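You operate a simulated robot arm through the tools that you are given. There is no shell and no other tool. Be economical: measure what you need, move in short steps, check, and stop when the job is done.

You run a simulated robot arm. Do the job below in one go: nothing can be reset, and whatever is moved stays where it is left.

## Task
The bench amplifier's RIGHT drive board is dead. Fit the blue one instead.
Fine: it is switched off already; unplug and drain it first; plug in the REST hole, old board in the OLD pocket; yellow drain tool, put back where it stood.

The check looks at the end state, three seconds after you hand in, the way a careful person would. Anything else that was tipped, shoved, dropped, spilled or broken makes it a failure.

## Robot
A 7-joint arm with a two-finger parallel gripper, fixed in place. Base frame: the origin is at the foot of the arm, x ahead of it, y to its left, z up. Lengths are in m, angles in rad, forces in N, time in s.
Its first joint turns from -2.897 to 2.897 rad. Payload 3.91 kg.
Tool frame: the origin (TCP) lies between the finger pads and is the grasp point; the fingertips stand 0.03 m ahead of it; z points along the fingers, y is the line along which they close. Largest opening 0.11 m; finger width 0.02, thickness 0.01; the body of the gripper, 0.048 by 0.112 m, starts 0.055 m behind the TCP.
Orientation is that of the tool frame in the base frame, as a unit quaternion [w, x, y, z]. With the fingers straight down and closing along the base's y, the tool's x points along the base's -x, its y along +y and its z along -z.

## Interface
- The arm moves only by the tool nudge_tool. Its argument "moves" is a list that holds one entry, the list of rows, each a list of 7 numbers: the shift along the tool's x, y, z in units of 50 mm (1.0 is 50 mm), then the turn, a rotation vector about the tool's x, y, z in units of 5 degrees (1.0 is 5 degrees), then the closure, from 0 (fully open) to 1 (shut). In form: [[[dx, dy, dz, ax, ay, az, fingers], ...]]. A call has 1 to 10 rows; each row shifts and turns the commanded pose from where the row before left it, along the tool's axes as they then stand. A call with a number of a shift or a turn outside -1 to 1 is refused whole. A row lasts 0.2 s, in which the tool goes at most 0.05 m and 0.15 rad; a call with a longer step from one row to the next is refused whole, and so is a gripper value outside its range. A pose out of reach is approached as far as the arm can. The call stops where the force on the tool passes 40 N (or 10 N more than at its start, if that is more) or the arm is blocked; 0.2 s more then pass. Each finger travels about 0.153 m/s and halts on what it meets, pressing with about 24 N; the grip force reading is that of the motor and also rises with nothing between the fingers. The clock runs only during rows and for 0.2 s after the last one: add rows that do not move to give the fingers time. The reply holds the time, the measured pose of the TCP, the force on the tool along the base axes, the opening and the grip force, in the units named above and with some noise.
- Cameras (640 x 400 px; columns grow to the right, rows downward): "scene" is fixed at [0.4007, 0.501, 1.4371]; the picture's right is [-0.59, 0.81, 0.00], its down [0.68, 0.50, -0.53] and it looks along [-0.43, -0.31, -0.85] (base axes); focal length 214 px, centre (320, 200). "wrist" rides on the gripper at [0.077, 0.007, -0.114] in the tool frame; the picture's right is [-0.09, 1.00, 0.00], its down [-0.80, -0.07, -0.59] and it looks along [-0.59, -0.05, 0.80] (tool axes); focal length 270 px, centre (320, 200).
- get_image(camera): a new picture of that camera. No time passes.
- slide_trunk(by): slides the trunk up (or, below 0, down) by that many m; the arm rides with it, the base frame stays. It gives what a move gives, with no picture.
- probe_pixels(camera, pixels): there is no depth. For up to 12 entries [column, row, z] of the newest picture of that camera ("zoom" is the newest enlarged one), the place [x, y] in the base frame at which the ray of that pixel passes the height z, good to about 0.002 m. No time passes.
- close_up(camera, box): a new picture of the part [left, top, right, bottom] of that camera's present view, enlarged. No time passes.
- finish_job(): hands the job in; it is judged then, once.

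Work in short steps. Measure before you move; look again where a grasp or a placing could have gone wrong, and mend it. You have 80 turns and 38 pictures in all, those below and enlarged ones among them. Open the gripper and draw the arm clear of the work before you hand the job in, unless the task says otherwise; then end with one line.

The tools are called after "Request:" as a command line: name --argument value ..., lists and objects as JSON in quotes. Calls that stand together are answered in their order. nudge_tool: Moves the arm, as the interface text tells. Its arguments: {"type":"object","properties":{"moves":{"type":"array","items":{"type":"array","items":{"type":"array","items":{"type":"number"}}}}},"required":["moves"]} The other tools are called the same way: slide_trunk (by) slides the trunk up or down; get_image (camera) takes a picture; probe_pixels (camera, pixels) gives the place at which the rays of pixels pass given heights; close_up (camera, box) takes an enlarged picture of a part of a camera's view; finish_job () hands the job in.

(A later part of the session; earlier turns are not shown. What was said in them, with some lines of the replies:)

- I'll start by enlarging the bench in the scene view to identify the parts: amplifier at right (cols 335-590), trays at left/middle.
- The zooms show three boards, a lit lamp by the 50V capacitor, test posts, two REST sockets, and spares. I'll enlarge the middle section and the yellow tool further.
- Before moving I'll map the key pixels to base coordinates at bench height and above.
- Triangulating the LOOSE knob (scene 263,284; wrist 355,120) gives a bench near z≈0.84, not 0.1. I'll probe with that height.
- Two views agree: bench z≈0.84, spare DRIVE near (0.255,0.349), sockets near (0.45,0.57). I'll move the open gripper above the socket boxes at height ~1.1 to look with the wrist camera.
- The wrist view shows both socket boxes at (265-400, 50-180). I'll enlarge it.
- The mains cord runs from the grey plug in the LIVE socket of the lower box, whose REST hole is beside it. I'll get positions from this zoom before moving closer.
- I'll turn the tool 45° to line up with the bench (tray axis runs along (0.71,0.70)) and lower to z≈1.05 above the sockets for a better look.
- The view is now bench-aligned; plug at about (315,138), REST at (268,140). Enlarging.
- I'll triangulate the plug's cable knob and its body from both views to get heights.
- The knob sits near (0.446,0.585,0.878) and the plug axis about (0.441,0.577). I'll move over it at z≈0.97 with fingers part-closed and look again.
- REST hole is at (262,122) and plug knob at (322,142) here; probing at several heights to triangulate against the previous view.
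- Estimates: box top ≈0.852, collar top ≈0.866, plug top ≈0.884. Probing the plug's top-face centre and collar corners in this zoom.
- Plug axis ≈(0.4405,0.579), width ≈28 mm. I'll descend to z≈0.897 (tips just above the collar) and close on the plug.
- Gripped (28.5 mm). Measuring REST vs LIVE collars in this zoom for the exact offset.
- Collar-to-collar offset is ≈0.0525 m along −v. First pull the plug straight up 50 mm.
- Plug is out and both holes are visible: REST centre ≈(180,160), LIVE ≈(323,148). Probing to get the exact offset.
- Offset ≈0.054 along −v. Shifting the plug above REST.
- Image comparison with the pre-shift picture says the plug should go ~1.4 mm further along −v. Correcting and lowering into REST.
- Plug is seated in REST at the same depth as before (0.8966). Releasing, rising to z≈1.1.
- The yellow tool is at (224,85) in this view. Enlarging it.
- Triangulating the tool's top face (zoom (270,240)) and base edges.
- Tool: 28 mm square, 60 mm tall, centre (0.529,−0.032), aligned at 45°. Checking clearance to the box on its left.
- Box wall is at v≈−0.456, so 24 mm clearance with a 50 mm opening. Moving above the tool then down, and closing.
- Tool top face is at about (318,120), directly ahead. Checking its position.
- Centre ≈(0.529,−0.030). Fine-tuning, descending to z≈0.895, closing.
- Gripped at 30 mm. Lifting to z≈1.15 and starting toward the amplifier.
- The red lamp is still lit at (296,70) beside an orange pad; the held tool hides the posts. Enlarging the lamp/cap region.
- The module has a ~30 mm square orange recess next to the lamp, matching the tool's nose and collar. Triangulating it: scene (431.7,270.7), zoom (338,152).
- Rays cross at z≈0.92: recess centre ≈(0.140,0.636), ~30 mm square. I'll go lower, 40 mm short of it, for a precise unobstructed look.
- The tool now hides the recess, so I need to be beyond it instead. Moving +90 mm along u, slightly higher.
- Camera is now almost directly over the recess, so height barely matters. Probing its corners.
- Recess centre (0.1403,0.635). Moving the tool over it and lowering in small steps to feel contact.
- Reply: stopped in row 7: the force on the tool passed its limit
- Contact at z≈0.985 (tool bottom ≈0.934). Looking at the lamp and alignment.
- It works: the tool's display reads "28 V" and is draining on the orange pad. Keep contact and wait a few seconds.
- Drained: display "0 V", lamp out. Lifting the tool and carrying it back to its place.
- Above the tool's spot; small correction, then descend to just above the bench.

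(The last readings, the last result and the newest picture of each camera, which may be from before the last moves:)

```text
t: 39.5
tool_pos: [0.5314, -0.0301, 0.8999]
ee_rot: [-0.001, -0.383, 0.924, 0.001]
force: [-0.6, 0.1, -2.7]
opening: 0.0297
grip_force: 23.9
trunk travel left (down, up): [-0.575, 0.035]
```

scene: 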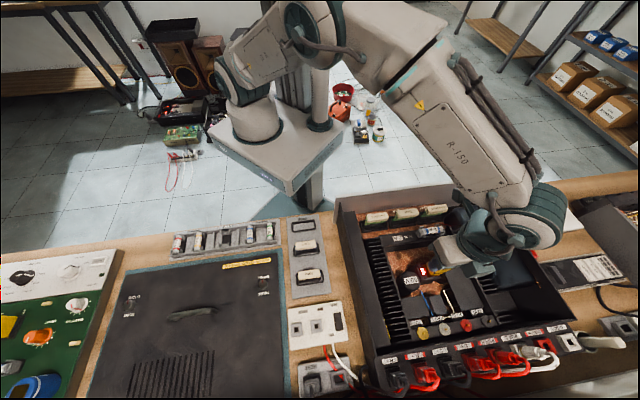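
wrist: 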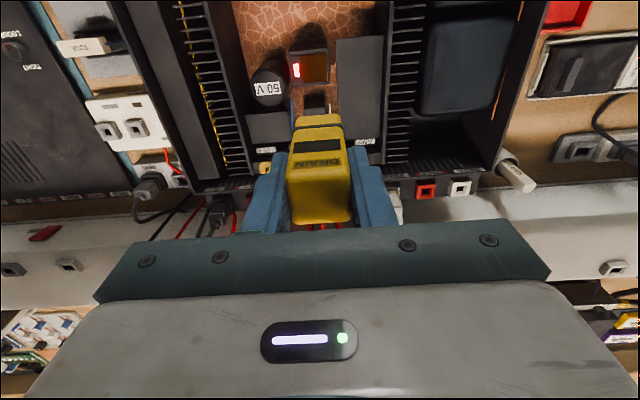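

No contact yet (−2.7 N is weight). Continuing down in 1.5 mm steps.

Request:
nudge_tool --moves '[[[0, 0, 0.03, 0, 0, 0, 1], [0, 0, 0.03, 0, 0, 0, 1], [0, 0, 0.03, 0, 0, 0, 1], [0, 0, 0, 0, 0, 0, 1]]]'

Request:
nudge_tool --moves '[[[0, 0, 0.03, 0, 0, 0, 1], [0, 0, 0.02, 0, 0, 0, 1], [0, 0, 0, 0, 0, 0, 1]]]'

```text
t: 40.5
tool_pos: [0.5301, -0.0302, 0.8949]
ee_rot: [-0.001, -0.383, 0.924, 0.0]
force: [-0.7, -0.4, -1.9]
opening: 0.0298
grip_force: 24.2
trunk travel left (down, up): [-0.575, 0.035]
```

```text
t: 41.4
tool_pos: [0.5318, -0.0294, 0.8921]
ee_rot: [0.0, -0.383, 0.924, 0.001]
force: [-0.7, -0.6, -2.6]
opening: 0.0297
grip_force: 24.3
trunk travel left (down, up): [-0.575, 0.035]
```

Still hanging freely; a few more small steps.

Request:
nudge_tool --moves '[[[0, 0, 0.03, 0, 0, 0, 1], [0, 0, 0.02, 0, 0, 0, 1], [0, 0, 0, 0, 0, 0, 1]]]'

Request:
nudge_tool --moves '[[[0, 0, 0.02, 0, 0, 0, 1], [0, 0, 0.02, 0, 0, 0, 1], [0, 0, 0, 0, 0, 0, 1]]]'

```text
t: 42.1
tool_pos: [0.5316, -0.03, 0.8899]
ee_rot: [0.0, -0.382, 0.924, 0.001]
force: [0.7, 0.1, -1.3]
opening: 0.0297
grip_force: 24.0
trunk travel left (down, up): [-0.575, 0.035]
```

```text
t: 43.0
tool_pos: [0.531, -0.0302, 0.8882]
ee_rot: [0.0, -0.383, 0.924, 0.0]
force: [-0.1, 1.2, -1.8]
opening: 0.0296
grip_force: 23.8
trunk travel left (down, up): [-0.575, 0.035]
```

Tool seems to have slipped up a few mm in the grip; continue.

Request:
nudge_tool --moves '[[[0, 0, 0.02, 0, 0, 0, 1], [0, 0, 0.02, 0, 0, 0, 1], [0, 0, 0, 0, 0, 0, 1]]]'

Request:
nudge_tool --moves '[[[0, 0, 0.02, 0, 0, 0, 1], [0, 0, 0.02, 0, 0, 0, 1], [0, 0, 0, 0, 0, 0, 1]]]'

Request:
close_up --camera "wrist" --box '[200, 50, 440, 200]'

```text
t: 43.8
tool_pos: [0.5313, -0.0311, 0.8857]
ee_rot: [-0.001, -0.382, 0.924, 0.001]
force: [-0.9, -0.7, -1.5]
opening: 0.0299
grip_force: 24.1
trunk travel left (down, up): [-0.575, 0.035]
```

```text
t: 44.5
tool_pos: [0.5311, -0.0308, 0.8839]
ee_rot: [-0.001, -0.382, 0.924, 0.0]
force: [0.2, -0.7, -2.1]
opening: 0.0298
grip_force: 23.4
trunk travel left (down, up): [-0.575, 0.035]
```

```text
2.67 times, centred on (320, 125) of wrist
```

zoom: 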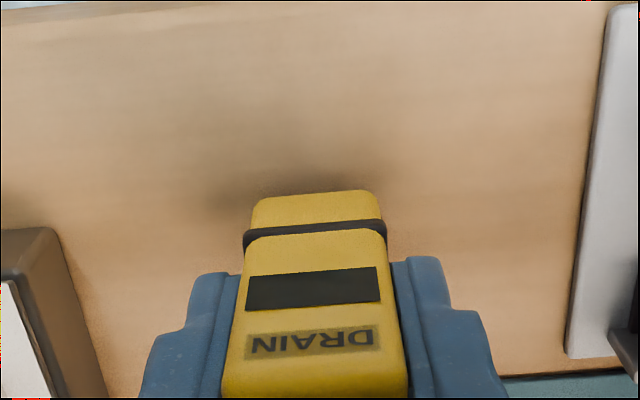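

Compared with earlier views the tool slid ~8–10 mm up in the grip, so contact is expected near TCP 0.882. Continuing.

Request:
nudge_tool --moves '[[[0, 0, 0.02, 0, 0, 0, 1], [0, 0, 0.02, 0, 0, 0, 1], [0, 0, 0, 0, 0, 0, 1]]]'

Request:
nudge_tool --moves '[[[0, 0, 0.02, 0, 0, 0, 1], [0, 0, 0.02, 0, 0, 0, 1], [0, 0, 0, 0, 0, 0, 1]]]'

```text
t: 45.4
tool_pos: [0.5309, -0.0295, 0.8839]
ee_rot: [0.001, -0.383, 0.924, -0.001]
force: [0.6, 1.0, 22.4]
opening: 0.0298
grip_force: 23.7
trunk travel left (down, up): [-0.575, 0.035]
```

```text
t: 46.1
tool_pos: [0.5305, -0.0306, 0.8801]
ee_rot: [0.0, -0.383, 0.924, 0.001]
force: [1.5, -1.2, 22.3]
opening: 0.0297
grip_force: 23.9
trunk travel left (down, up): [-0.575, 0.035]
```

Contact (22 N). Easing off 1 mm, releasing, and rising clear.

Request:
nudge_tool --moves '[[[0, 0, -0.02, 0, 0, 0, 1], [0, 0, 0, 0, 0, 0, 0.55], [0, 0, 0, 0, 0, 0, 0.55], [0, 0, -0.3, 0, 0, 0, 0.55], [0, 0, -0.9, 0, 0, 0, 0.55], [0, 0, -0.9, 0, 0, 0, 0.55], [0, 0, -0.9, 0, 0, 0, 0.55], [0, 0, -0.9, 0, 0, 0, 0.55]]]'

Request:
probe_pixels --camera "scene" --pixels '[[376, 217, 0.9], [376, 217, 0.92], [376, 217, 0.94], [405, 214, 0.92], [433, 209, 0.92], [302, 226, 0.85], [302, 226, 0.86]]'

```text
t: 48.0
tool_pos: [0.5317, -0.0283, 1.077]
ee_rot: [0.0, -0.381, 0.925, 0.001]
force: [0.1, -0.6, 1.1]
opening: 0.0494
grip_force: 0.1
trunk travel left (down, up): [-0.575, 0.035]
```

```text
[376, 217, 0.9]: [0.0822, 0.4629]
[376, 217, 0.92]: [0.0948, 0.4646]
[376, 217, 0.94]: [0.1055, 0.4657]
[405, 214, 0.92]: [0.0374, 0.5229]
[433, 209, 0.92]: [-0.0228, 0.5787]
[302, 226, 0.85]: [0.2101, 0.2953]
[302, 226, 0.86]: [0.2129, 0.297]
```

Next is the RIGHT DRIVE board near (0.10,0.465). Travelling there at z≈1.09 and turning the tool 90° so the fingers close across the board's thin direction.

Request:
nudge_tool --moves '[[[-0.0636, 0.932, -0.25, 0, 0, 0, 0.55], [-0.0636, 0.932, 0, 0, 0, 0, 0.55], [-0.0636, 0.932, 0, 0, 0, 0, 0.55], [-0.0636, 0.932, 0, 0, 0, 0, 0.55], [-0.0636, 0.932, 0, 0, 0, 0, 0.55], [-0.0636, 0.932, 0, 0, 0, 0, 0.55], [-0.0636, 0.932, 0, 0, 0, 0, 0.55], [-0.0636, 0.932, 0, 0, 0, 0, 0.55], [-0.0636, 0.932, 0, 0, 0, 0, 0.55], [-0.0636, 0.932, 0, 0, 0, 0, 0.55]]]'

Request:
nudge_tool --moves '[[[-0.0636, 0.932, 0, 0, 0, 0, 0.55], [-0.0636, 0.932, 0, 0, 0, 0, 0.55], [-0.0636, 0.932, 0, 0, 0, 0, 0.55], [-0.0636, 0.932, 0, 0, 0, 0, 0.55], [0, 0, 0, 0, 0, -1, 0.55], [0, 0, 0, 0, 0, -1, 0.55], [0, 0, 0, 0, 0, -1, 0.55], [0, 0, 0, 0, 0, -1, 0.55], [0, 0, 0, 0, 0, -1, 0.55]]]'

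Request:
nudge_tool --moves '[[[0, 0, 0, 0, 0, -1, 0.55], [0, 0, 0, 0, 0, -1, 0.55], [0, 0, 0, 0, 0, -1, 0.55], [0, 0, 0, 0, 0, -1, 0.55], [0, 0, 0, 0, 0, -1, 0.55], [0, 0, 0, 0, 0, -1, 0.55], [0, 0, 0, 0, 0, -1, 0.55], [0, 0, 0, 0, 0, -1, 0.55], [0, 0, 0, 0, 0, -1, 0.55]]]'

Request:
nudge_tool --moves '[[[0, 0, 0, 0, 0, -1, 0.55], [0, 0, 0, 0, 0, -1, 0.55], [0, 0, 0, 0, 0, -1, 0.55], [0, 0, 0, 0, 0, -1, 0.55], [0, 0, 0, 0, 0, 0, 0.55]]]'

Request:
get_image --camera "wrist"

```text
t: 50.1
tool_pos: [0.2245, 0.3209, 1.0889]
ee_rot: [-0.001, -0.382, 0.924, 0.0]
force: [-0.3, 0.4, 0.5]
opening: 0.0497
grip_force: 0.1
trunk travel left (down, up): [-0.575, 0.035]
```

```text
t: 52.1
tool_pos: [0.1016, 0.463, 1.0891]
ee_rot: [0.0, -0.573, 0.819, -0.001]
force: [-0.6, 0.0, -0.2]
opening: 0.0495
grip_force: 0.1
trunk travel left (down, up): [-0.575, 0.035]
```

```text
t: 54.1
tool_pos: [0.1007, 0.4624, 1.0879]
ee_rot: [0.001, 0.844, -0.537, 0.0]
force: [1.2, -0.7, -0.6]
opening: 0.0494
grip_force: 0.1
trunk travel left (down, up): [-0.575, 0.035]
```

```text
t: 55.4
tool_pos: [0.1021, 0.4625, 1.089]
ee_rot: [0.0, 0.924, -0.382, 0.0]
force: [0.5, 0.0, 0.3]
opening: 0.0494
grip_force: 0.0
trunk travel left (down, up): [-0.575, 0.035]
```

```text
6 pictures are left
```

wrist: 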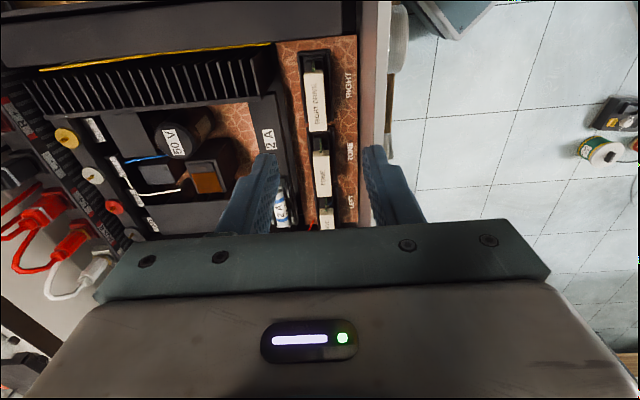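

RIGHT DRIVE cap is at (303–327, 70–132), with thin direction along the fingers' closing line. Triangulating with scene cap centre (377.5,218), plus the OLD pocket and the blue board's cap.

Request:
probe_pixels --camera "wrist" --pixels '[[315, 101, 0.9], [315, 101, 0.92], [315, 101, 0.94], [315, 101, 0.96], [303, 72, 0.94], [323, 70, 0.94], [327, 130, 0.94], [308, 132, 0.94], [373, 130, 0.94], [322, 172, 0.94]]'

Request:
probe_pixels --camera "scene" --pixels '[[377.5, 218, 0.92], [377.5, 218, 0.94], [377.5, 218, 0.96], [367.2, 219.5, 0.94], [388, 216.5, 0.94], [303.3, 225.5, 0.845], [303.3, 225.5, 0.86], [305.5, 246, 0.88], [305.5, 246, 0.9], [305.5, 246, 0.92], [295.5, 245, 0.9], [316, 243.5, 0.9]]'

```text
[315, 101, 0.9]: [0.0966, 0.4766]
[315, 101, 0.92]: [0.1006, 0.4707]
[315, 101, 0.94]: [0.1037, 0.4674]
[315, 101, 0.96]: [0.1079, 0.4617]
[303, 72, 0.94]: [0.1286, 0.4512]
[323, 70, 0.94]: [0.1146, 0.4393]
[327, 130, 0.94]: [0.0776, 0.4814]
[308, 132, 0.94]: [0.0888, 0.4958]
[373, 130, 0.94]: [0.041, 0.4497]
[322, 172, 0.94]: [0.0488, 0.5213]
```

```text
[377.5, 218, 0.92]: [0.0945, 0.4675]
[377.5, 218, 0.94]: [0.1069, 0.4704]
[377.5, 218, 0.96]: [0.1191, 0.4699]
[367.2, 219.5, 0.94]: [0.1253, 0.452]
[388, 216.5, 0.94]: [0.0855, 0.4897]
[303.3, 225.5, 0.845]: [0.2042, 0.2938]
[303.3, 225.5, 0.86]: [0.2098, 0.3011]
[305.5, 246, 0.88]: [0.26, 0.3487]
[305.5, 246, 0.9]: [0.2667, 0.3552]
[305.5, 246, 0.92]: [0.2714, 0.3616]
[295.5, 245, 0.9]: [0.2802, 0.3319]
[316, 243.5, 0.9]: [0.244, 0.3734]
```

Cap top ≈0.935 at (0.103,0.4685), ~60×19 mm; rear panel top ≈0.99, so I'll keep TCP at 0.950 to clear it. Narrowing the fingers, descending and gripping.

Request:
nudge_tool --moves '[[[-0.07, -0.1, 0, 0, 0, 0, 0.67], [0, 0, 0.9, 0, 0, 0, 0.67], [0, 0, 0.9, 0, 0, 0, 0.67], [0, 0, 0.5, 0, 0, 0, 0.67], [0, 0, 0.3, 0, 0, 0, 0.67], [0, 0, 0.18, 0, 0, 0, 0.67], [0, 0, 0, 0, 0, 0, 0.67], [0, 0, 0, 0, 0, 0, 1], [0, 0, 0, 0, 0, 0, 1]]]'

Request:
close_up --camera "wrist" --box '[200, 50, 440, 200]'

```text
t: 57.4
tool_pos: [0.1021, 0.4686, 0.9495]
ee_rot: [0.001, 0.924, -0.383, 0.0]
force: [-0.2, -0.8, 0.4]
opening: 0.017
grip_force: 23.8
trunk travel left (down, up): [-0.575, 0.035]
```

```text
2.67 times, centred on (320, 125) of wrist
```

zoom: 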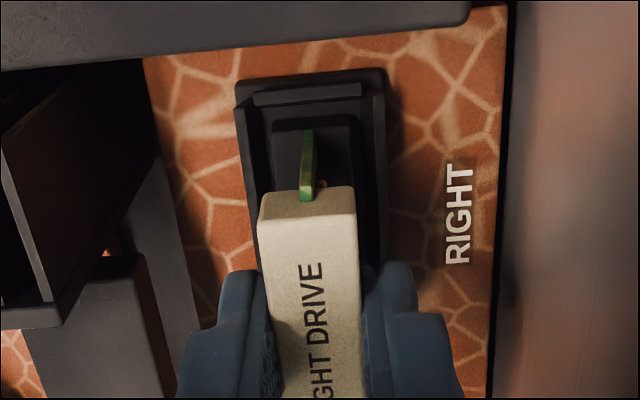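

Gripped at 17 mm thickness; this pose is my reference for inserting the new board. Pulling it straight up.

Request:
nudge_tool --moves '[[[0, 0, -0.2, 0, 0, 0, 1], [0, 0, -0.3, 0, 0, 0, 1], [0, 0, -0.5, 0, 0, 0, 1], [0, 0, -0.8, 0, 0, 0, 1], [0, 0, -0.8, 0, 0, 0, 1], [0, 0, -0.8, 0, 0, 0, 1], [0, 0, 0, 0, 0, 0, 1]]]'

Request:
nudge_tool --moves '[[[0.83, 0.125, 0, 0, 0, 0, 1], [0.83, 0.125, 0, 0, 0, 0, 1], [0.83, 0.125, 0, 0, 0, 0, 1], [0, 0, 0, 0, 0, 0, 1]]]'

Request:
get_image --camera "wrist"

```text
t: 59.0
tool_pos: [0.1012, 0.4685, 1.1222]
ee_rot: [0.001, 0.924, -0.383, 0.0]
force: [-0.3, 0.2, -0.9]
opening: 0.0168
grip_force: 24.3
trunk travel left (down, up): [-0.575, 0.035]
```

```text
t: 60.0
tool_pos: [0.1769, 0.3689, 1.1205]
ee_rot: [0.0, 0.924, -0.383, -0.001]
force: [1.2, 0.4, -0.4]
opening: 0.0172
grip_force: 23.7
trunk travel left (down, up): [-0.575, 0.035]
```

```text
4 pictures are left
```

wrist: 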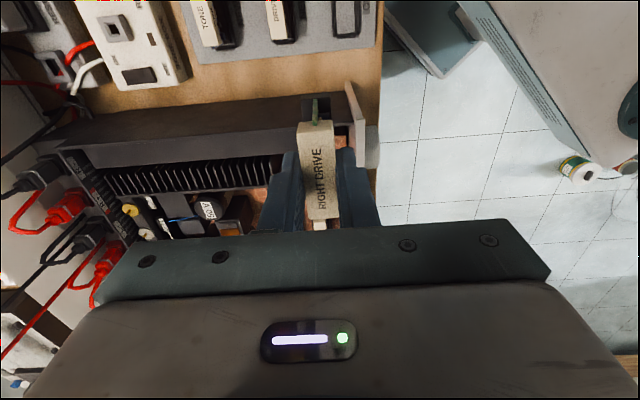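

OLD pocket (347,17) is cut by the picture's top edge. Shifting 40 mm along −v and 40 mm lower, then an enlarged look.

Request:
nudge_tool --moves '[[[0.4, 0, 0.4, 0, 0, 0, 1], [0.4, 0, 0.4, 0, 0, 0, 1], [0, 0, 0, 0, 0, 0, 1]]]'

Request:
close_up --camera "wrist" --box '[220, 0, 412, 120]'

```text
t: 60.8
tool_pos: [0.2055, 0.3404, 1.0791]
ee_rot: [-0.001, 0.924, -0.382, 0.0]
force: [0.0, -0.2, -1.0]
opening: 0.0169
grip_force: 23.5
trunk travel left (down, up): [-0.575, 0.035]
```

```text
3.33 times, centred on (316, 60) of wrist
```

zoom: 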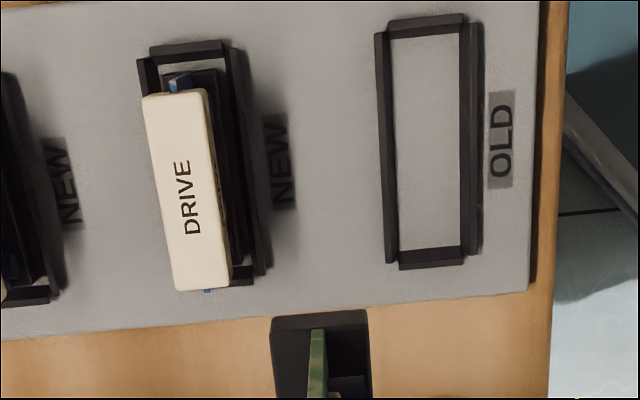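

Clear view: OLD frame inner corners (388,38),(458,33),(462,248),(398,255); DRIVE cap (143,95)-(230,285). Probing these, and the held cap's ends in the earlier wrist picture for its offset in the grip.

Request:
probe_pixels --camera "zoom" --pixels '[[388, 38, 0.86], [458, 33, 0.86], [462, 248, 0.86], [398, 255, 0.86], [145, 95, 0.9], [203, 90, 0.9], [230, 283, 0.9], [178, 290, 0.9], [188, 190, 0.88], [188, 190, 0.9], [188, 190, 0.92]]'

Request:
probe_pixels --camera "wrist" --pixels '[[302, 130, 1.106], [334, 130, 1.106], [306, 219, 1.106], [338, 219, 1.106], [320, 190, 1.1205]]'

Request:
probe_pixels --camera "scene" --pixels '[[303.3, 225.5, 0.85], [303.3, 225.5, 0.86], [305.5, 246, 0.88], [305.5, 246, 0.89], [305.5, 246, 0.9]]'

```text
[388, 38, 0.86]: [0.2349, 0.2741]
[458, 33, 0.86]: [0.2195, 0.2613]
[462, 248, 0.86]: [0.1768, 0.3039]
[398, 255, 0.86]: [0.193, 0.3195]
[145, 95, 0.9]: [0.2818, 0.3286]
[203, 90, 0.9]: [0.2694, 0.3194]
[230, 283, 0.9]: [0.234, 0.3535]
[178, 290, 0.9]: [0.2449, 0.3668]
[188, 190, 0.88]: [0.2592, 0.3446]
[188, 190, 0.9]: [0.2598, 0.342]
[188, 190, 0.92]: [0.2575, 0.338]
```

```text
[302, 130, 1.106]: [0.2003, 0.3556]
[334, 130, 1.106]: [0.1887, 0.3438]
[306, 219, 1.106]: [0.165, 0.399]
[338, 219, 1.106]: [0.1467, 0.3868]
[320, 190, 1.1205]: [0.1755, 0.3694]
```

```text
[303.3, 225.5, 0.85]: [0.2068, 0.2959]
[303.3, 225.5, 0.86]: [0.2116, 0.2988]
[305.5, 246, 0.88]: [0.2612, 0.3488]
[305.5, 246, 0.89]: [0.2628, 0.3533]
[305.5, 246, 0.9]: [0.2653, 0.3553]
```

OLD pocket centre ≈(0.206,0.290), inner 20×62 mm; seated TCP height should be ≈0.89. Held cap is ~2.5 mm to +v of the TCP. Moving over the pocket and lowering in steps.

Request:
nudge_tool --moves '[[[0.38, 0.355, 0, 0, 0, 0, 1], [0.38, 0.355, 0, 0, 0, 0, 1], [0, 0, 0.9, 0, 0, 0, 1], [0, 0, 0.9, 0, 0, 0, 1], [0, 0, 0.7, 0, 0, 0, 1], [0, 0, 0, 0, 0, 0, 1]]]'

Request:
nudge_tool --moves '[[[0, 0, 0.2, 0, 0, 0, 1], [0, 0, 0.2, 0, 0, 0, 1], [0, 0, 0.1, 0, 0, 0, 1], [0, 0, 0.1, 0, 0, 0, 1], [0, 0, 0.1, 0, 0, 0, 1], [0, 0, 0.1, 0, 0, 0, 1], [0, 0, 0, 0, 0, 0, 1]]]'

```text
t: 62.1
tool_pos: [0.2065, 0.2872, 0.9554]
ee_rot: [0.0, 0.924, -0.383, -0.001]
force: [0.2, 0.2, -1.0]
opening: 0.017
grip_force: 23.9
trunk travel left (down, up): [-0.575, 0.035]
```

```text
t: 63.8
tool_pos: [0.2091, 0.2876, 0.9147]
ee_rot: [0.0, 0.924, -0.382, -0.001]
force: [-0.5, 0.0, -0.7]
opening: 0.0171
grip_force: 24.2
trunk travel left (down, up): [-0.575, 0.035]
```

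No contact at 0.915. Continuing in 2.5 mm steps toward ~0.89.

Request:
nudge_tool --moves '[[[0, 0, 0.05, 0, 0, 0, 1], [0, 0, 0.05, 0, 0, 0, 1], [0, 0, 0.05, 0, 0, 0, 1], [0, 0, 0.05, 0, 0, 0, 1], [0, 0, 0, 0, 0, 0, 1]]]'

Request:
nudge_tool --moves '[[[0, 0, 0.05, 0, 0, 0, 1], [0, 0, 0.05, 0, 0, 0, 1], [0, 0, 0.05, 0, 0, 0, 1], [0, 0, 0, 0, 0, 0, 1]]]'

```text
t: 65.0
tool_pos: [0.2072, 0.2877, 0.9052]
ee_rot: [0.001, 0.924, -0.382, -0.001]
force: [-1.0, 0.7, 0.3]
opening: 0.017
grip_force: 24.1
trunk travel left (down, up): [-0.575, 0.035]
```

```text
t: 66.0
tool_pos: [0.2061, 0.2877, 0.8985]
ee_rot: [-0.001, 0.924, -0.383, -0.001]
force: [-1.2, 1.9, 20.5]
opening: 0.0168
grip_force: 24.4
trunk travel left (down, up): [-0.575, 0.035]
```

Contact at ≈0.899. Checking whether it is seated in the pocket or on its rim.

Request:
close_up --camera "wrist" --box '[160, 40, 400, 190]'

```text
2.67 times, centred on (280, 115) of wrist
```

zoom: 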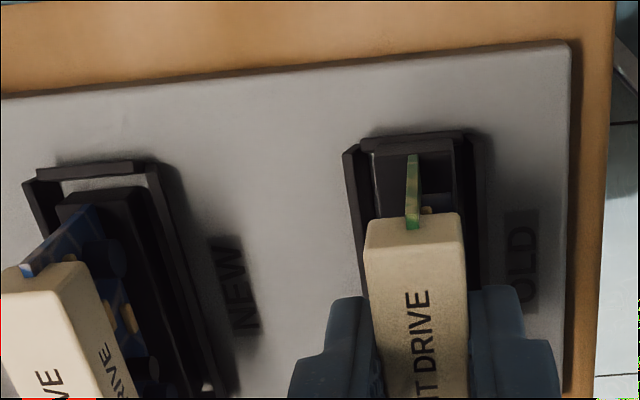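

The board's block sits against the −v bar of the frame (DRIVE shows a gap there), likely riding on it. Lifting 5 mm, shifting 3 mm toward +v, and lowering again.

Request:
nudge_tool --moves '[[[0, 0, -0.1, 0, 0, 0, 1], [-0.06, 0, -0.05, 0, 0, 0, 1], [0, 0, 0, 0, 0, 0, 1], [0, 0, 0.1, 0, 0, 0, 1], [0, 0, 0.05, 0, 0, 0, 1], [0, 0, 0.05, 0, 0, 0, 1], [0, 0, 0.04, 0, 0, 0, 1], [0, 0, 0, 0, 0, 0, 1]]]'

```text
t: 67.8
tool_pos: [0.2037, 0.2905, 0.8933]
ee_rot: [0.0, 0.924, -0.382, -0.001]
force: [-3.4, 3.4, 2.6]
opening: 0.0172
grip_force: 24.1
trunk travel left (down, up): [-0.575, 0.035]
```

It dropped further with a side force pushing +v; easing 1 mm more that way and continuing down.

Request:
nudge_tool --moves '[[[-0.03, 0, 0, 0, 0, 0, 1], [0, 0, 0.04, 0, 0, 0, 1], [0, 0, 0.04, 0, 0, 0, 1], [0, 0, 0, 0, 0, 0, 1]]]'

Request:
nudge_tool --moves '[[[0, 0, 0.04, 0, 0, 0, 1], [0, 0, 0.03, 0, 0, 0, 1], [0, 0, 0, 0, 0, 0, 1]]]'

```text
t: 68.6
tool_pos: [0.2048, 0.2902, 0.8923]
ee_rot: [-0.004, 0.924, -0.383, 0.001]
force: [-1.1, -3.5, 32.6]
opening: 0.0172
grip_force: 23.6
trunk travel left (down, up): [-0.575, 0.035]
stopped in row 4: the force on the tool passed its limit (the readings are from after the stop); the commanded pose is now the measured one
```

```text
t: 68.9
tool_pos: [0.2029, 0.2898, 0.8927]
ee_rot: [-0.005, 0.924, -0.384, 0.001]
force: [-1.7, -7.3, 34.3]
opening: 0.0171
grip_force: 24.1
trunk travel left (down, up): [-0.575, 0.035]
stopped in row 1: the force on the tool passed its limit (the readings are from after the stop); the commanded pose is now the measured one
```

Bottomed at TCP 0.892, matching the seated height. Releasing, rising, straightening the tool; also probing the pocket pitch.

Request:
nudge_tool --moves '[[[0, 0, -0.02, 0, 0, 0, 1], [0, 0, 0, 0, 0, 0, 0.67], [0, 0, 0, 0, 0, 0, 0.67], [0, 0, -0.3, 0, 0, 0, 0.67], [0, 0, -0.7, -0.105, 0.018, 0, 0.67], [0, 0, 0, 0, 0, 0, 0.67]]]'

Request:
probe_pixels --camera "zoom" --pixels '[[343, 152, 0.86], [23, 182, 0.86], [465, 135, 0.86], [133, 162, 0.86], [362, 142, 0.86], [35, 170, 0.86]]'

```text
t: 70.3
tool_pos: [0.2039, 0.2918, 0.9421]
ee_rot: [0.002, 0.924, -0.382, -0.001]
force: [-0.2, 0.3, 0.1]
opening: 0.0361
grip_force: 0.0
trunk travel left (down, up): [-0.575, 0.035]
```

```text
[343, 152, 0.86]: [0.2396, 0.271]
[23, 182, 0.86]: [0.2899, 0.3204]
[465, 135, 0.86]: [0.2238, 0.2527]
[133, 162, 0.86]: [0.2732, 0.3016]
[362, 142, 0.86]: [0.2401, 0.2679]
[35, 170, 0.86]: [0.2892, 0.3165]
```

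Pitch is 70 mm, so the blue board should be at u≈0.42. Rising and moving above it for a parallax-free look.

Request:
nudge_tool --moves '[[[0, 0, -0.9, -0.05, 0, 0, 0.67], [0, -0.72, 0, 0, 0, 0, 0.67], [0.06, -0.72, 0, 0, 0, 0, 0.67], [0, 0, 0, 0, 0, 0, 0.67]]]'

Request:
close_up --camera "wrist" --box '[224, 50, 464, 200]'

```text
t: 71.3
tool_pos: [0.2572, 0.3418, 0.9842]
ee_rot: [0.003, 0.924, -0.383, -0.001]
force: [0.7, -0.8, -0.1]
opening: 0.0362
grip_force: 0.1
trunk travel left (down, up): [-0.575, 0.035]
```

```text
2.67 times, centred on (344, 125) of wrist
```

zoom: 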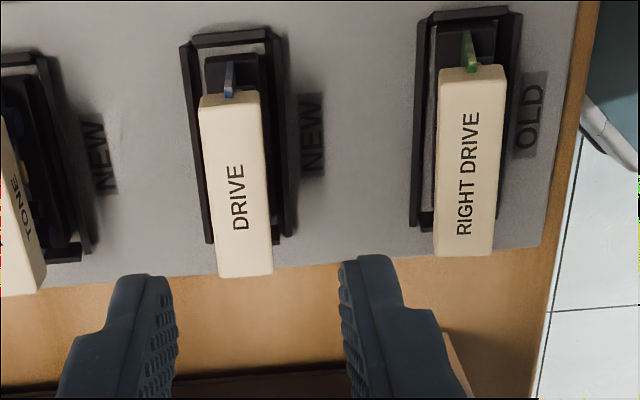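

Both boards look properly seated. Probing the blue and old caps' positions at equal height to transfer the known grip offset.

Request:
probe_pixels --camera "zoom" --pixels '[[200, 106, 0.88], [260, 100, 0.88], [218, 277, 0.88], [272, 273, 0.88], [441, 78, 0.88], [503, 72, 0.88], [436, 256, 0.88], [492, 253, 0.88]]'

```text
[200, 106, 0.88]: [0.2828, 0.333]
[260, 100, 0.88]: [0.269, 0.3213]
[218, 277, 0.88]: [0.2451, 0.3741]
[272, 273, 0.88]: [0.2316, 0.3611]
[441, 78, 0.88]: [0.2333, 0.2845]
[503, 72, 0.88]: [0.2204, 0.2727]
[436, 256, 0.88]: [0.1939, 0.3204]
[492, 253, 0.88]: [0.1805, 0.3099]
```

Blue cap is ≈4 mm to +u of the present TCP. Straightening, shifting, descending to 0.8925 and gripping.

Request:
nudge_tool --moves '[[[-0.03, -0.065, 0, 0.07, 0, 0, 0.67], [0, 0, 0.8, 0, 0, 0, 0.67], [0, 0, 0.6, 0, 0, 0, 0.67], [0, 0, 0.3, 0, 0, 0, 0.67], [0, 0, 0.13, 0, 0, 0, 0.67], [0, 0, 0, 0, 0, 0, 0.67], [0, 0, 0, 0, 0, 0, 1], [0, 0, 0, 0, 0, 0, 1], [0, 0, 0, 0, 0, 0, 1]]]'

```text
t: 73.3
tool_pos: [0.2599, 0.3441, 0.8936]
ee_rot: [0.0, 0.924, -0.383, -0.001]
force: [2.4, 2.0, -0.5]
opening: 0.0172
grip_force: 24.1
trunk travel left (down, up): [-0.575, 0.035]
```

Blue board gripped (17.2 mm). Lifting to z≈1.12 and moving above the RIGHT slot (0.1025,0.4685).

Request:
nudge_tool --moves '[[[0, 0, -0.2, 0, 0, 0, 1], [0, 0, -0.5, 0, 0, 0, 1], [0, 0, -0.95, 0, 0, 0, 1], [0, 0, -0.95, 0, 0, 0, 1], [0, 0, -0.95, 0, 0, 0, 1], [0, 0, -0.95, 0, 0, 0, 1]]]'

Request:
nudge_tool --moves '[[[-0.796, 0.089, 0, 0, 0, 0, 1], [-0.796, 0.089, 0, 0, 0, 0, 1], [-0.796, 0.089, 0, 0, 0, 0, 1], [-0.796, 0.089, 0, 0, 0, 0, 1], [-0.796, 0.089, 0, 0, 0, 0, 1], [0, 0, 0, 0, 0, 0, 1], [0, 0, 0, 0, 0, 0, 1]]]'

Request:
nudge_tool --moves '[[[0, 0, 0, 0, 0, 0, 1]]]'

```text
t: 74.7
tool_pos: [0.258, 0.3433, 1.1196]
ee_rot: [0.0, 0.924, -0.383, -0.001]
force: [-0.4, 0.3, -1.0]
opening: 0.0171
grip_force: 23.5
trunk travel left (down, up): [-0.575, 0.035]
```

```text
t: 76.3
tool_pos: [0.1, 0.4698, 1.1198]
ee_rot: [0.001, 0.924, -0.383, 0.0]
force: [0.2, 0.5, 0.3]
opening: 0.0171
grip_force: 24.4
trunk travel left (down, up): [-0.575, 0.035]
```

```text
t: 76.7
tool_pos: [0.1004, 0.4689, 1.1196]
ee_rot: [0.001, 0.924, -0.383, 0.0]
force: [0.7, 0.2, 0.0]
opening: 0.017
grip_force: 24.7
trunk travel left (down, up): [-0.575, 0.035]
```

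Within ~1.5 mm of the reference; correcting and lowering to 0.97, then gently into the slot.

Request:
nudge_tool --moves '[[[0.03, -0.01, 0.3, 0, 0, 0, 1], [0, 0, 0.9, 0, 0, 0, 1], [0, 0, 0.9, 0, 0, 0, 1], [0, 0, 0.5, 0, 0, 0, 1], [0, 0, 0.2, 0, 0, 0, 1], [0, 0, 0.1, 0, 0, 0, 1], [0, 0, 0.05, 0, 0, 0, 1], [0, 0, 0.05, 0, 0, 0, 1], [0, 0, 0, 0, 0, 0, 1]]]'

Request:
nudge_tool --moves '[[[0, 0, 0.06, 0, 0, 0, 1], [0, 0, 0.06, 0, 0, 0, 1], [0, 0, 0.06, 0, 0, 0, 1], [0, 0, 0, 0, 0, 0, 1]]]'

```text
t: 78.7
tool_pos: [0.1031, 0.4667, 0.9683]
ee_rot: [0.001, 0.924, -0.383, -0.001]
force: [0.0, -0.6, -1.4]
opening: 0.017
grip_force: 24.1
trunk travel left (down, up): [-0.575, 0.035]
```

```text
t: 79.7
tool_pos: [0.1035, 0.4673, 0.9603]
ee_rot: [0.0, 0.924, -0.383, 0.0]
force: [-0.5, 0.4, 0.0]
opening: 0.0168
grip_force: 24.5
trunk travel left (down, up): [-0.575, 0.035]
```

Free so far at 0.960; continuing to the seated height ≈0.950 and feeling for the bottom.

Request:
nudge_tool --moves '[[[0, 0, 0.05, 0, 0, 0, 1], [0, 0, 0.05, 0, 0, 0, 1], [0, 0, 0.04, 0, 0, 0, 1], [0, 0, 0, 0, 0, 0, 1]]]'

Request:
nudge_tool --moves '[[[0, 0, 0.04, 0, 0, 0, 1], [0, 0, 0.03, 0, 0, 0, 1], [0, 0, 0, 0, 0, 0, 1]]]'

```text
t: 80.7
tool_pos: [0.1045, 0.468, 0.9529]
ee_rot: [0.0, 0.924, -0.382, -0.001]
force: [-0.4, -0.9, 8.3]
opening: 0.017
grip_force: 24.2
trunk travel left (down, up): [-0.575, 0.035]
```

```text
t: 81.5
tool_pos: [0.1019, 0.468, 0.9512]
ee_rot: [-0.001, 0.924, -0.383, 0.0]
force: [2.1, 0.3, 22.3]
opening: 0.0173
grip_force: 24.4
trunk travel left (down, up): [-0.575, 0.035]
```

Resistance at 0.951, about the expected seat; one more push to confirm it is bottomed.

Request:
nudge_tool --moves '[[[0, 0, 0.03, 0, 0, 0, 1], [0, 0, 0.03, 0, 0, 0, 1], [0, 0, 0, 0, 0, 0, 1]]]'

```text
t: 82.3
tool_pos: [0.1026, 0.4663, 0.9494]
ee_rot: [-0.002, 0.924, -0.382, -0.001]
force: [0.8, 2.3, 38.6]
opening: 0.0174
grip_force: 24.0
trunk travel left (down, up): [-0.575, 0.035]
```

Bottomed at 0.9494 (same as the old board) with 38 N. Easing off, releasing, rising, and drawing back toward the start pose.

Request:
nudge_tool --moves '[[[0, 0, -0.03, 0, 0, 0, 1], [0, 0, 0, 0, 0, 0, 0.67], [0, 0, 0, 0, 0, 0, 0.67], [0, 0, -0.3, 0, 0, 0, 0.67], [0, 0, -0.95, 0, 0, 0, 0.67], [0, 0, -0.95, 0, 0, 0, 0.67], [0, 0, -0.95, 0, 0, 0, 0.67], [0, 0, -0.95, 0, 0, 0, 0.4], [0, 0, -0.95, 0, 0, 0, 0.4]]]'

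Request:
nudge_tool --moves '[[[0.8, 0, 0, 0, 0, 1, 0.2], [0.8, 0.1, 0, 0, 0, 1, 0], [0.8, 0.2, 0, 0, 0, 1, 0], [0.8, 0.3, 0, 0, 0, 1, 0], [0.8, 0.3, 0, 0, 0, 1, 0], [0, 0, 0, 0, 0, 1, 0], [0, 0, 0, 0, 0, 1, 0], [0, 0, 0, 0, 0, 1, 0], [0, 0, 0, 0, 0, 1, 0], [0, 0, 0, 0, 0, 1, 0]]]'

Request:
nudge_tool --moves '[[[0, 0, 0, 0, 0, 1, 0], [0, 0, 0, 0, 0, 1, 0], [0, 0, 0, 0, 0, 1, 0], [0, 0, 0, 0, 0, 1, 0], [0, 0, 0, 0, 0, 1, 0], [0, 0, 0, 0, 0, 1, 0], [0, 0, 0, 0, 0, 1, 0], [0, 0, 0, 0, 0, 1, 0], [0, 0, 0, 0, 0, 1, 0], [0, 0, 0, 0, 0, 1, 0]]]'

```text
t: 84.3
tool_pos: [0.1018, 0.4692, 1.2018]
ee_rot: [0.0, 0.924, -0.382, -0.001]
force: [-0.5, 0.2, 0.4]
opening: 0.0659
grip_force: 0.0
trunk travel left (down, up): [-0.575, 0.035]
```

```text
t: 86.5
tool_pos: [0.1783, 0.2832, 1.2021]
ee_rot: [0.0, -0.675, 0.738, 0.0]
force: [-0.1, -0.1, -1.1]
opening: 0.1099
grip_force: 0.0
trunk travel left (down, up): [-0.575, 0.035]
```

```text
t: 88.7
tool_pos: [0.1779, 0.2833, 1.2018]
ee_rot: [-0.001, -0.301, 0.954, 0.0]
force: [-0.3, 0.1, -0.3]
opening: 0.11
grip_force: 0.0
trunk travel left (down, up): [-0.575, 0.035]
```

Arm is clear (TCP projects near (293,120), above the bench items). Using the last picture for an overall check.

Request:
close_up --camera "scene" --box '[110, 192, 440, 398]'

```text
1.94 times, centred on (275, 295) of scene
```

zoom: 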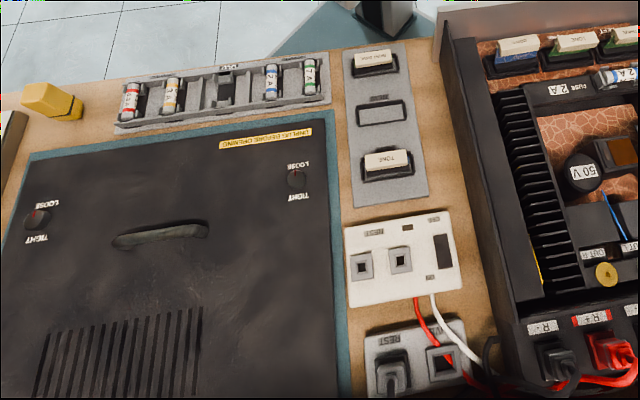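

The picture shows the plug in REST, the yellow tool standing at its place, the old board in OLD, the blue board seated level in the RIGHT slot, and the lamp out. Handing in.

Request:
finish_job

```text
The job is handed in.
```

The blue drive board is now in the RIGHT slot and the old one is in the OLD pocket. Before the swap I moved the plug to the REST hole and drained the amp to 0 V; the yellow drain tool is back where it stood.
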